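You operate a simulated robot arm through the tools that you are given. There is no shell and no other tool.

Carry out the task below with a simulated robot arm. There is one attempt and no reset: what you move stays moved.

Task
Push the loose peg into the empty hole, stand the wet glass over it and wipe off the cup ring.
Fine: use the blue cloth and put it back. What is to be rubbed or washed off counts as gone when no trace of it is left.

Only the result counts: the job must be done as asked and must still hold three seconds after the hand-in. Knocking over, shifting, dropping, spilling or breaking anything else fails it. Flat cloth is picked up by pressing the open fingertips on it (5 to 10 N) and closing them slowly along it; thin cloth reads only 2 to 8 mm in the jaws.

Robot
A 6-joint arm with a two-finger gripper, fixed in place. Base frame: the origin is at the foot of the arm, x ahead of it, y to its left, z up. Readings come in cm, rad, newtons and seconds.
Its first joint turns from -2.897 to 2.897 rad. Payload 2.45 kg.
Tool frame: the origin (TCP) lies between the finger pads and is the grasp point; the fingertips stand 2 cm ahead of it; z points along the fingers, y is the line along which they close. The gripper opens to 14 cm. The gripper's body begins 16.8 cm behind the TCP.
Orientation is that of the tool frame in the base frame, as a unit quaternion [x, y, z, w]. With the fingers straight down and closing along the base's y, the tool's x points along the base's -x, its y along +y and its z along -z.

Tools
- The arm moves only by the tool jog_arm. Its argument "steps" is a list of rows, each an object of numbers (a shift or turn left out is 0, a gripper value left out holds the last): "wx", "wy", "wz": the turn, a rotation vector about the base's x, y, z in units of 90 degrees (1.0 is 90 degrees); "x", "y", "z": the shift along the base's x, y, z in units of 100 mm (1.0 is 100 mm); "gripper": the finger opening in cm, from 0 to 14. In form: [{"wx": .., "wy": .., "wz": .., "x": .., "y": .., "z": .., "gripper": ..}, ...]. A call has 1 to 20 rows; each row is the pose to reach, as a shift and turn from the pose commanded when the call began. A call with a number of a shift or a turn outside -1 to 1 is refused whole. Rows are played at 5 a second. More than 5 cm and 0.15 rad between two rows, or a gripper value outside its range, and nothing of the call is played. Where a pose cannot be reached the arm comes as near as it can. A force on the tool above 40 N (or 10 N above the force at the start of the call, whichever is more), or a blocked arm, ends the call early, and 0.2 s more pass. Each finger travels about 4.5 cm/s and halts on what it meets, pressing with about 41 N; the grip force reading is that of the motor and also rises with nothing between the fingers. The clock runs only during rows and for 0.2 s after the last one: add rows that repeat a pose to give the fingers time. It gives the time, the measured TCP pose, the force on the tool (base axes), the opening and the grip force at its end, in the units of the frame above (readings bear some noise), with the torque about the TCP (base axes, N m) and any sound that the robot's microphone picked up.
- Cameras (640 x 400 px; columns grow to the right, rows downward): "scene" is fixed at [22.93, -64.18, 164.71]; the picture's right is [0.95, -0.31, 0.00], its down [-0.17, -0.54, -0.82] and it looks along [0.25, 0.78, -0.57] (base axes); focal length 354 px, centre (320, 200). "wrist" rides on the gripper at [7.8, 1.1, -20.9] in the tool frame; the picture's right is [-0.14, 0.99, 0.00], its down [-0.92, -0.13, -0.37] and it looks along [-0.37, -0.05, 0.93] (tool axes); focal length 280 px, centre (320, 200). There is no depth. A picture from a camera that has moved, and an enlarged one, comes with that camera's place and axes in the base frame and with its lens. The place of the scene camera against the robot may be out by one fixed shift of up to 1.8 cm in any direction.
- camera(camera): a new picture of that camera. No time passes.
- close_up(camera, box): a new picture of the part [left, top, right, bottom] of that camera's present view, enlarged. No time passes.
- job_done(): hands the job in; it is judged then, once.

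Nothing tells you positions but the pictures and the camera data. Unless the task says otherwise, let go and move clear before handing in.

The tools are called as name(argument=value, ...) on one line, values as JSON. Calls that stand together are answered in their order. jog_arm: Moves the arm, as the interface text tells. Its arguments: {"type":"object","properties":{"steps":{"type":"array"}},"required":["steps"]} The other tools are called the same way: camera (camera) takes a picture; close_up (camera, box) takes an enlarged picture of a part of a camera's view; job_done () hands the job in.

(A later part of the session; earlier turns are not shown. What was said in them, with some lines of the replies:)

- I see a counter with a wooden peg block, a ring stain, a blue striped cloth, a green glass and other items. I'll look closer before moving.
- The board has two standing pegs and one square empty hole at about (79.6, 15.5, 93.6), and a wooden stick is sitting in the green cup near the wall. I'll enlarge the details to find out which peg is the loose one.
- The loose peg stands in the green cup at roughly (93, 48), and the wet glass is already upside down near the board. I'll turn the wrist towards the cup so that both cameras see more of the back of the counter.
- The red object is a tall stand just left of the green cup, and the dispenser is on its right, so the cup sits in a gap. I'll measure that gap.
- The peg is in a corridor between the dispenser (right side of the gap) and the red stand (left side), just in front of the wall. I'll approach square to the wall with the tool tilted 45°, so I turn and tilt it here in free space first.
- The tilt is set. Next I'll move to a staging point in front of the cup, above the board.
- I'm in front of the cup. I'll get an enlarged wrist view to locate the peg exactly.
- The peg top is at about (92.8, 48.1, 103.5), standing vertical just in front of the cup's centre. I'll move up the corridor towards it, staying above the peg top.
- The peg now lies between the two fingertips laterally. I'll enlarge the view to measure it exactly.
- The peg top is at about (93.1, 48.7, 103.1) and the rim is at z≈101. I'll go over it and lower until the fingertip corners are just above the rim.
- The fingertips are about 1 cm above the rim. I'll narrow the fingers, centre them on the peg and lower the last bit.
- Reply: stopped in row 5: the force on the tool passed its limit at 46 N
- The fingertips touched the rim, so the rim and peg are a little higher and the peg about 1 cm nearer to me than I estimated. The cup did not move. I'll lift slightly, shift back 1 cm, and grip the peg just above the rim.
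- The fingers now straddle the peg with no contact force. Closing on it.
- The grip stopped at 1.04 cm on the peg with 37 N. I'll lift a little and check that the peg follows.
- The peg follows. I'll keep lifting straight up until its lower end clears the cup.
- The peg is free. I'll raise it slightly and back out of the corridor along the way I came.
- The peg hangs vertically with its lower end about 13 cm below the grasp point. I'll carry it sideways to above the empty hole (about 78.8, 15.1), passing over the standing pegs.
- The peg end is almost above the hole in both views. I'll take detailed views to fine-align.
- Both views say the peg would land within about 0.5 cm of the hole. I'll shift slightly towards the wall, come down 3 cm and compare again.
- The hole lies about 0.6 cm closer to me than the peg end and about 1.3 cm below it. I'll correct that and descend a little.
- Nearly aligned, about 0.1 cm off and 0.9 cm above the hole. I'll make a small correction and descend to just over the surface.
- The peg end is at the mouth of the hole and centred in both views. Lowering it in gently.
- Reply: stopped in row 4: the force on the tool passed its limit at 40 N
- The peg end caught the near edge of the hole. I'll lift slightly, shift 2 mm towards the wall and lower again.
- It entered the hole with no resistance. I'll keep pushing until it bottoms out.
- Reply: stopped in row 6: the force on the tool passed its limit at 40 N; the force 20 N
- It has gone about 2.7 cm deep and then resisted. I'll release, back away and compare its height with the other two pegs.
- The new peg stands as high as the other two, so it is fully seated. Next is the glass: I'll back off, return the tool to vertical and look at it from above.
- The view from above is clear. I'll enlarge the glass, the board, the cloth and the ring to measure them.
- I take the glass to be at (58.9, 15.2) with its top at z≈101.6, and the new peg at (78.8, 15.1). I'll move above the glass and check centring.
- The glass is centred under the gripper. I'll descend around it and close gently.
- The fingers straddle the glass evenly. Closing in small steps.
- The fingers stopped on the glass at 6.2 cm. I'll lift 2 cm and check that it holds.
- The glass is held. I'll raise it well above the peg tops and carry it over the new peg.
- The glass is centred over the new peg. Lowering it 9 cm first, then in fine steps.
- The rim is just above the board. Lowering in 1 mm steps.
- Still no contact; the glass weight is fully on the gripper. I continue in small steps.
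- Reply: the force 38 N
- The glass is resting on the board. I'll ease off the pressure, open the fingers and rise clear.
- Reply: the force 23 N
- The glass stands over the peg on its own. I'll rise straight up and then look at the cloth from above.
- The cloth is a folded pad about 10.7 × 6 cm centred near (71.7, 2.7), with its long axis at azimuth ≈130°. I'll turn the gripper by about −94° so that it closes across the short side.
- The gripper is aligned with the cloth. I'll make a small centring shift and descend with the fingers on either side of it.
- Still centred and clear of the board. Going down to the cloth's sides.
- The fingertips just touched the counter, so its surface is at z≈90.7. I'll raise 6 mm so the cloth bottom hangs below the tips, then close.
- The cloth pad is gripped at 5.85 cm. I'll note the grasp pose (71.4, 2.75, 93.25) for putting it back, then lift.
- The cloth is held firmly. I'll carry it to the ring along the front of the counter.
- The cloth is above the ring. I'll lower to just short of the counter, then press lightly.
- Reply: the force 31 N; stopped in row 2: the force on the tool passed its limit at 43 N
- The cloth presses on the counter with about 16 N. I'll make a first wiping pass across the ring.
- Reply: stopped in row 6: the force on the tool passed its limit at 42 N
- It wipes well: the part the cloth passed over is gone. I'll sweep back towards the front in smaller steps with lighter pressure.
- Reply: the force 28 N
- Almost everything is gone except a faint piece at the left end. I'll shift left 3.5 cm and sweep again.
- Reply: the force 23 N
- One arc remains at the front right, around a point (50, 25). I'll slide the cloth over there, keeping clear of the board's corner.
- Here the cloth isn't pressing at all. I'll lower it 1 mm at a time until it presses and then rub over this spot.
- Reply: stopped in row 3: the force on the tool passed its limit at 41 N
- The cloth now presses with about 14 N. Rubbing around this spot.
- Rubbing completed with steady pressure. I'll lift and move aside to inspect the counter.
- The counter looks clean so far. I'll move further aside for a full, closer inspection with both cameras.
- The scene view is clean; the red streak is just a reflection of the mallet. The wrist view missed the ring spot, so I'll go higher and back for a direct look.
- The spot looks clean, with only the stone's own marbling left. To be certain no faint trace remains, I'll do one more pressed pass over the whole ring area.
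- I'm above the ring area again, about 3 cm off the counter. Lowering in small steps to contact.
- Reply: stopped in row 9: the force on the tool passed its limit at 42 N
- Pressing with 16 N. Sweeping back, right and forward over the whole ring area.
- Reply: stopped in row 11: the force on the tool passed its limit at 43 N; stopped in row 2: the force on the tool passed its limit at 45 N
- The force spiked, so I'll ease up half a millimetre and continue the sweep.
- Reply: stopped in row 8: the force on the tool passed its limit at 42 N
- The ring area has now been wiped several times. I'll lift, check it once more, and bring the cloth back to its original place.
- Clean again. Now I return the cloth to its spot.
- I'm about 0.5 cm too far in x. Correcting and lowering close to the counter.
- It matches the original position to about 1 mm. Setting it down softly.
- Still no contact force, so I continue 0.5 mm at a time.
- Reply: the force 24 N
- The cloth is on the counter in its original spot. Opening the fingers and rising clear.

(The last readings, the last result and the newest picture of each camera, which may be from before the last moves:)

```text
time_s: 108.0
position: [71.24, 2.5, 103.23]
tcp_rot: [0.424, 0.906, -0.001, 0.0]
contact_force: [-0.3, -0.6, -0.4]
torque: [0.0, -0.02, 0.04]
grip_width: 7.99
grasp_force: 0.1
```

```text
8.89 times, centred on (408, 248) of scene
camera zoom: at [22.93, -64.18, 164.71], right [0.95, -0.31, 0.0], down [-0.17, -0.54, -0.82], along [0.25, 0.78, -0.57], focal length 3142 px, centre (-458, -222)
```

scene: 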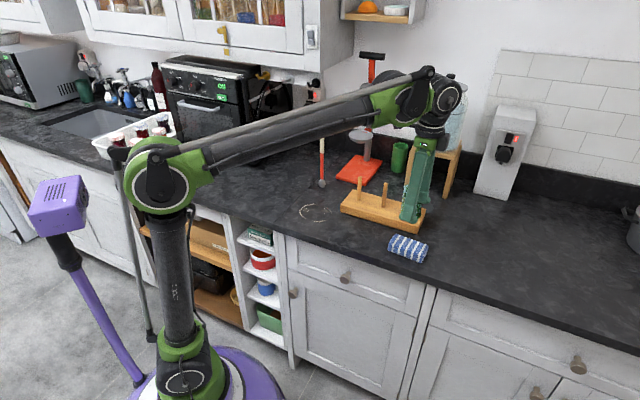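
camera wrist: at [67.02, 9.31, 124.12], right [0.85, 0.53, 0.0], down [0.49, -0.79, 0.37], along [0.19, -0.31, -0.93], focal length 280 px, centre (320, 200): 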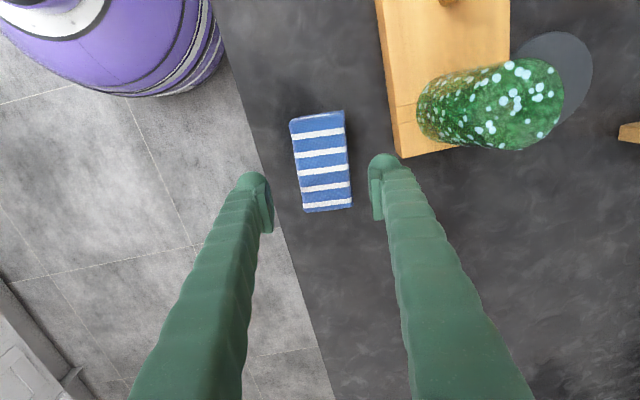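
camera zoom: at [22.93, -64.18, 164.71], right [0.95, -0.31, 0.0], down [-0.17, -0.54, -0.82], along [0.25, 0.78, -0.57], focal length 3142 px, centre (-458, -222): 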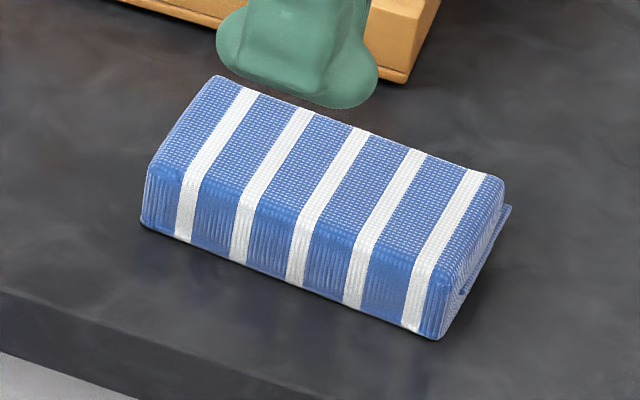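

The cloth is back exactly where it lay. I'll withdraw the arm upward and inspect everything one last time.

jog_arm(steps=[{"z": 0.3}, {"z": 0.6, "x": -0.1}, {"z": 0.9, "x": -0.4}, {"z": 1.0, "x": -0.7}, {"z": 1.0, "x": -1.0}, {"z": 1.0, "x": -1.0}])

jog_arm(steps=[{"x": -0.3, "y": -0.2, "z": 0.2}, {"x": -0.6, "y": -0.4, "z": 0.5}, {"x": -0.9, "y": -0.5, "z": 0.8}, {"x": -1.0, "y": -0.5, "z": 1.0}, {"x": -1.0, "y": -0.5, "z": 1.0}])

camera(camera="scene")

close_up(camera="scene", box=[285, 185, 385, 255])

close_up(camera="scene", box=[330, 120, 450, 240])

camera(camera="wrist")

```text
time_s: 109.5
position: [61.19, 2.69, 113.25]
tcp_rot: [0.423, 0.906, -0.002, -0.001]
contact_force: [0.1, 0.4, 0.4]
torque: [0.01, 0.01, -0.01]
grip_width: 7.98
grasp_force: 0.0
```

```text
time_s: 110.7
position: [51.16, -2.63, 122.96]
tcp_rot: [0.424, 0.906, -0.002, -0.001]
contact_force: [-0.6, 0.1, 0.9]
torque: [0.0, -0.05, 0.02]
grip_width: 7.98
grasp_force: 0.0
```

```text
taken
```

scene: 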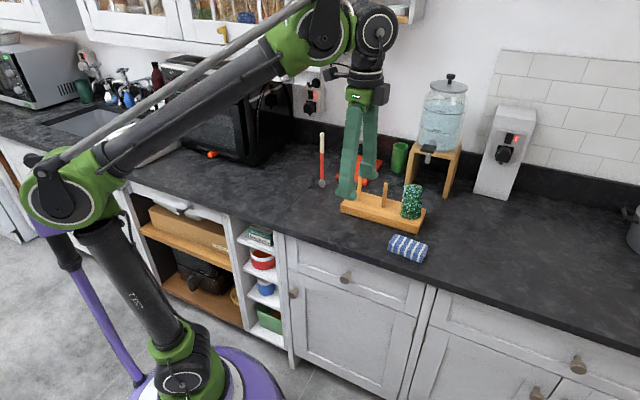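

```text
5.71 times, centred on (335, 220) of scene
camera zoom: at [22.93, -64.18, 164.71], right [0.95, -0.31, 0.0], down [-0.17, -0.54, -0.82], along [0.25, 0.78, -0.57], focal length 2020 px, centre (234, 86)
```

zoom: 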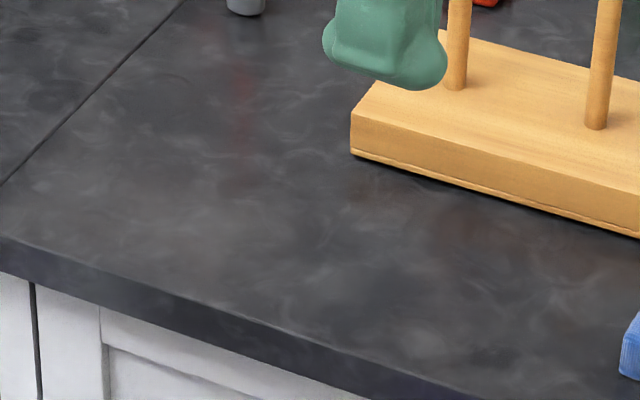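

```text
3.33 times, centred on (390, 180) of scene
camera zoom: at [22.93, -64.18, 164.71], right [0.95, -0.31, 0.0], down [-0.17, -0.54, -0.82], along [0.25, 0.78, -0.57], focal length 1178 px, centre (87, 267)
```

zoom: 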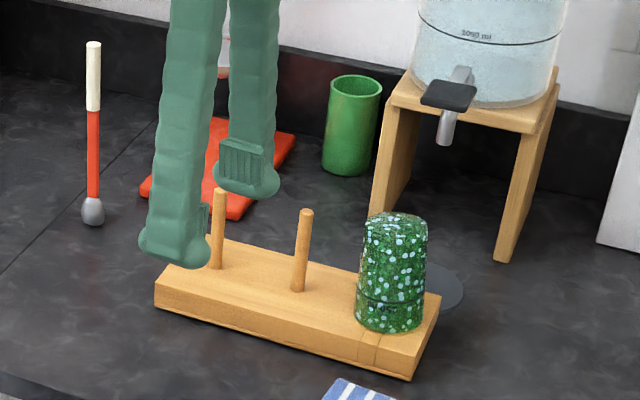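

```text
taken
camera wrist: at [46.88, 4.14, 143.91], right [0.85, 0.53, 0.0], down [0.49, -0.79, 0.37], along [0.19, -0.31, -0.93], focal length 280 px, centre (320, 200)
```

wrist: 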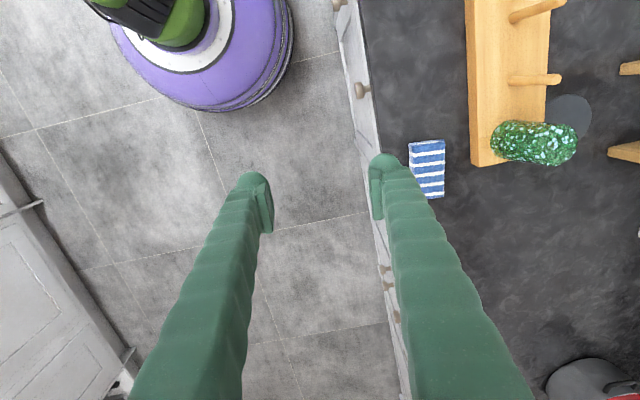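

The peg is seated, the glass stands over it, the ring is gone with no visible trace, and the cloth is back in its place. Nothing else has moved and the arm is clear, so I'm handing in.

job_done()

```text
The job is handed in.
```

The job is finished and handed in; I have not seen the verdict on it.

- **Peg:** The loose peg from the green cup is in the empty hole. It went in about 2.7 cm before it stopped, and it stands as high as the other two pegs.
- **Glass:** The wet glass stands upside down over that peg, resting flat on the board.
- **Cup ring:** I wiped the ring area with the blue cloth several times. In the last close-ups no trace of it showed, only the stone's own marbling.
- **Cloth:** It is back where it lay, to within about 1 mm by the pictures.

While reaching for the peg, the fingertips pressed on the green cup's rim once, at about 46 N. The pictures show the cup did not move. Nothing else appeared shifted in the final pictures, and the arm is clear of the counter.
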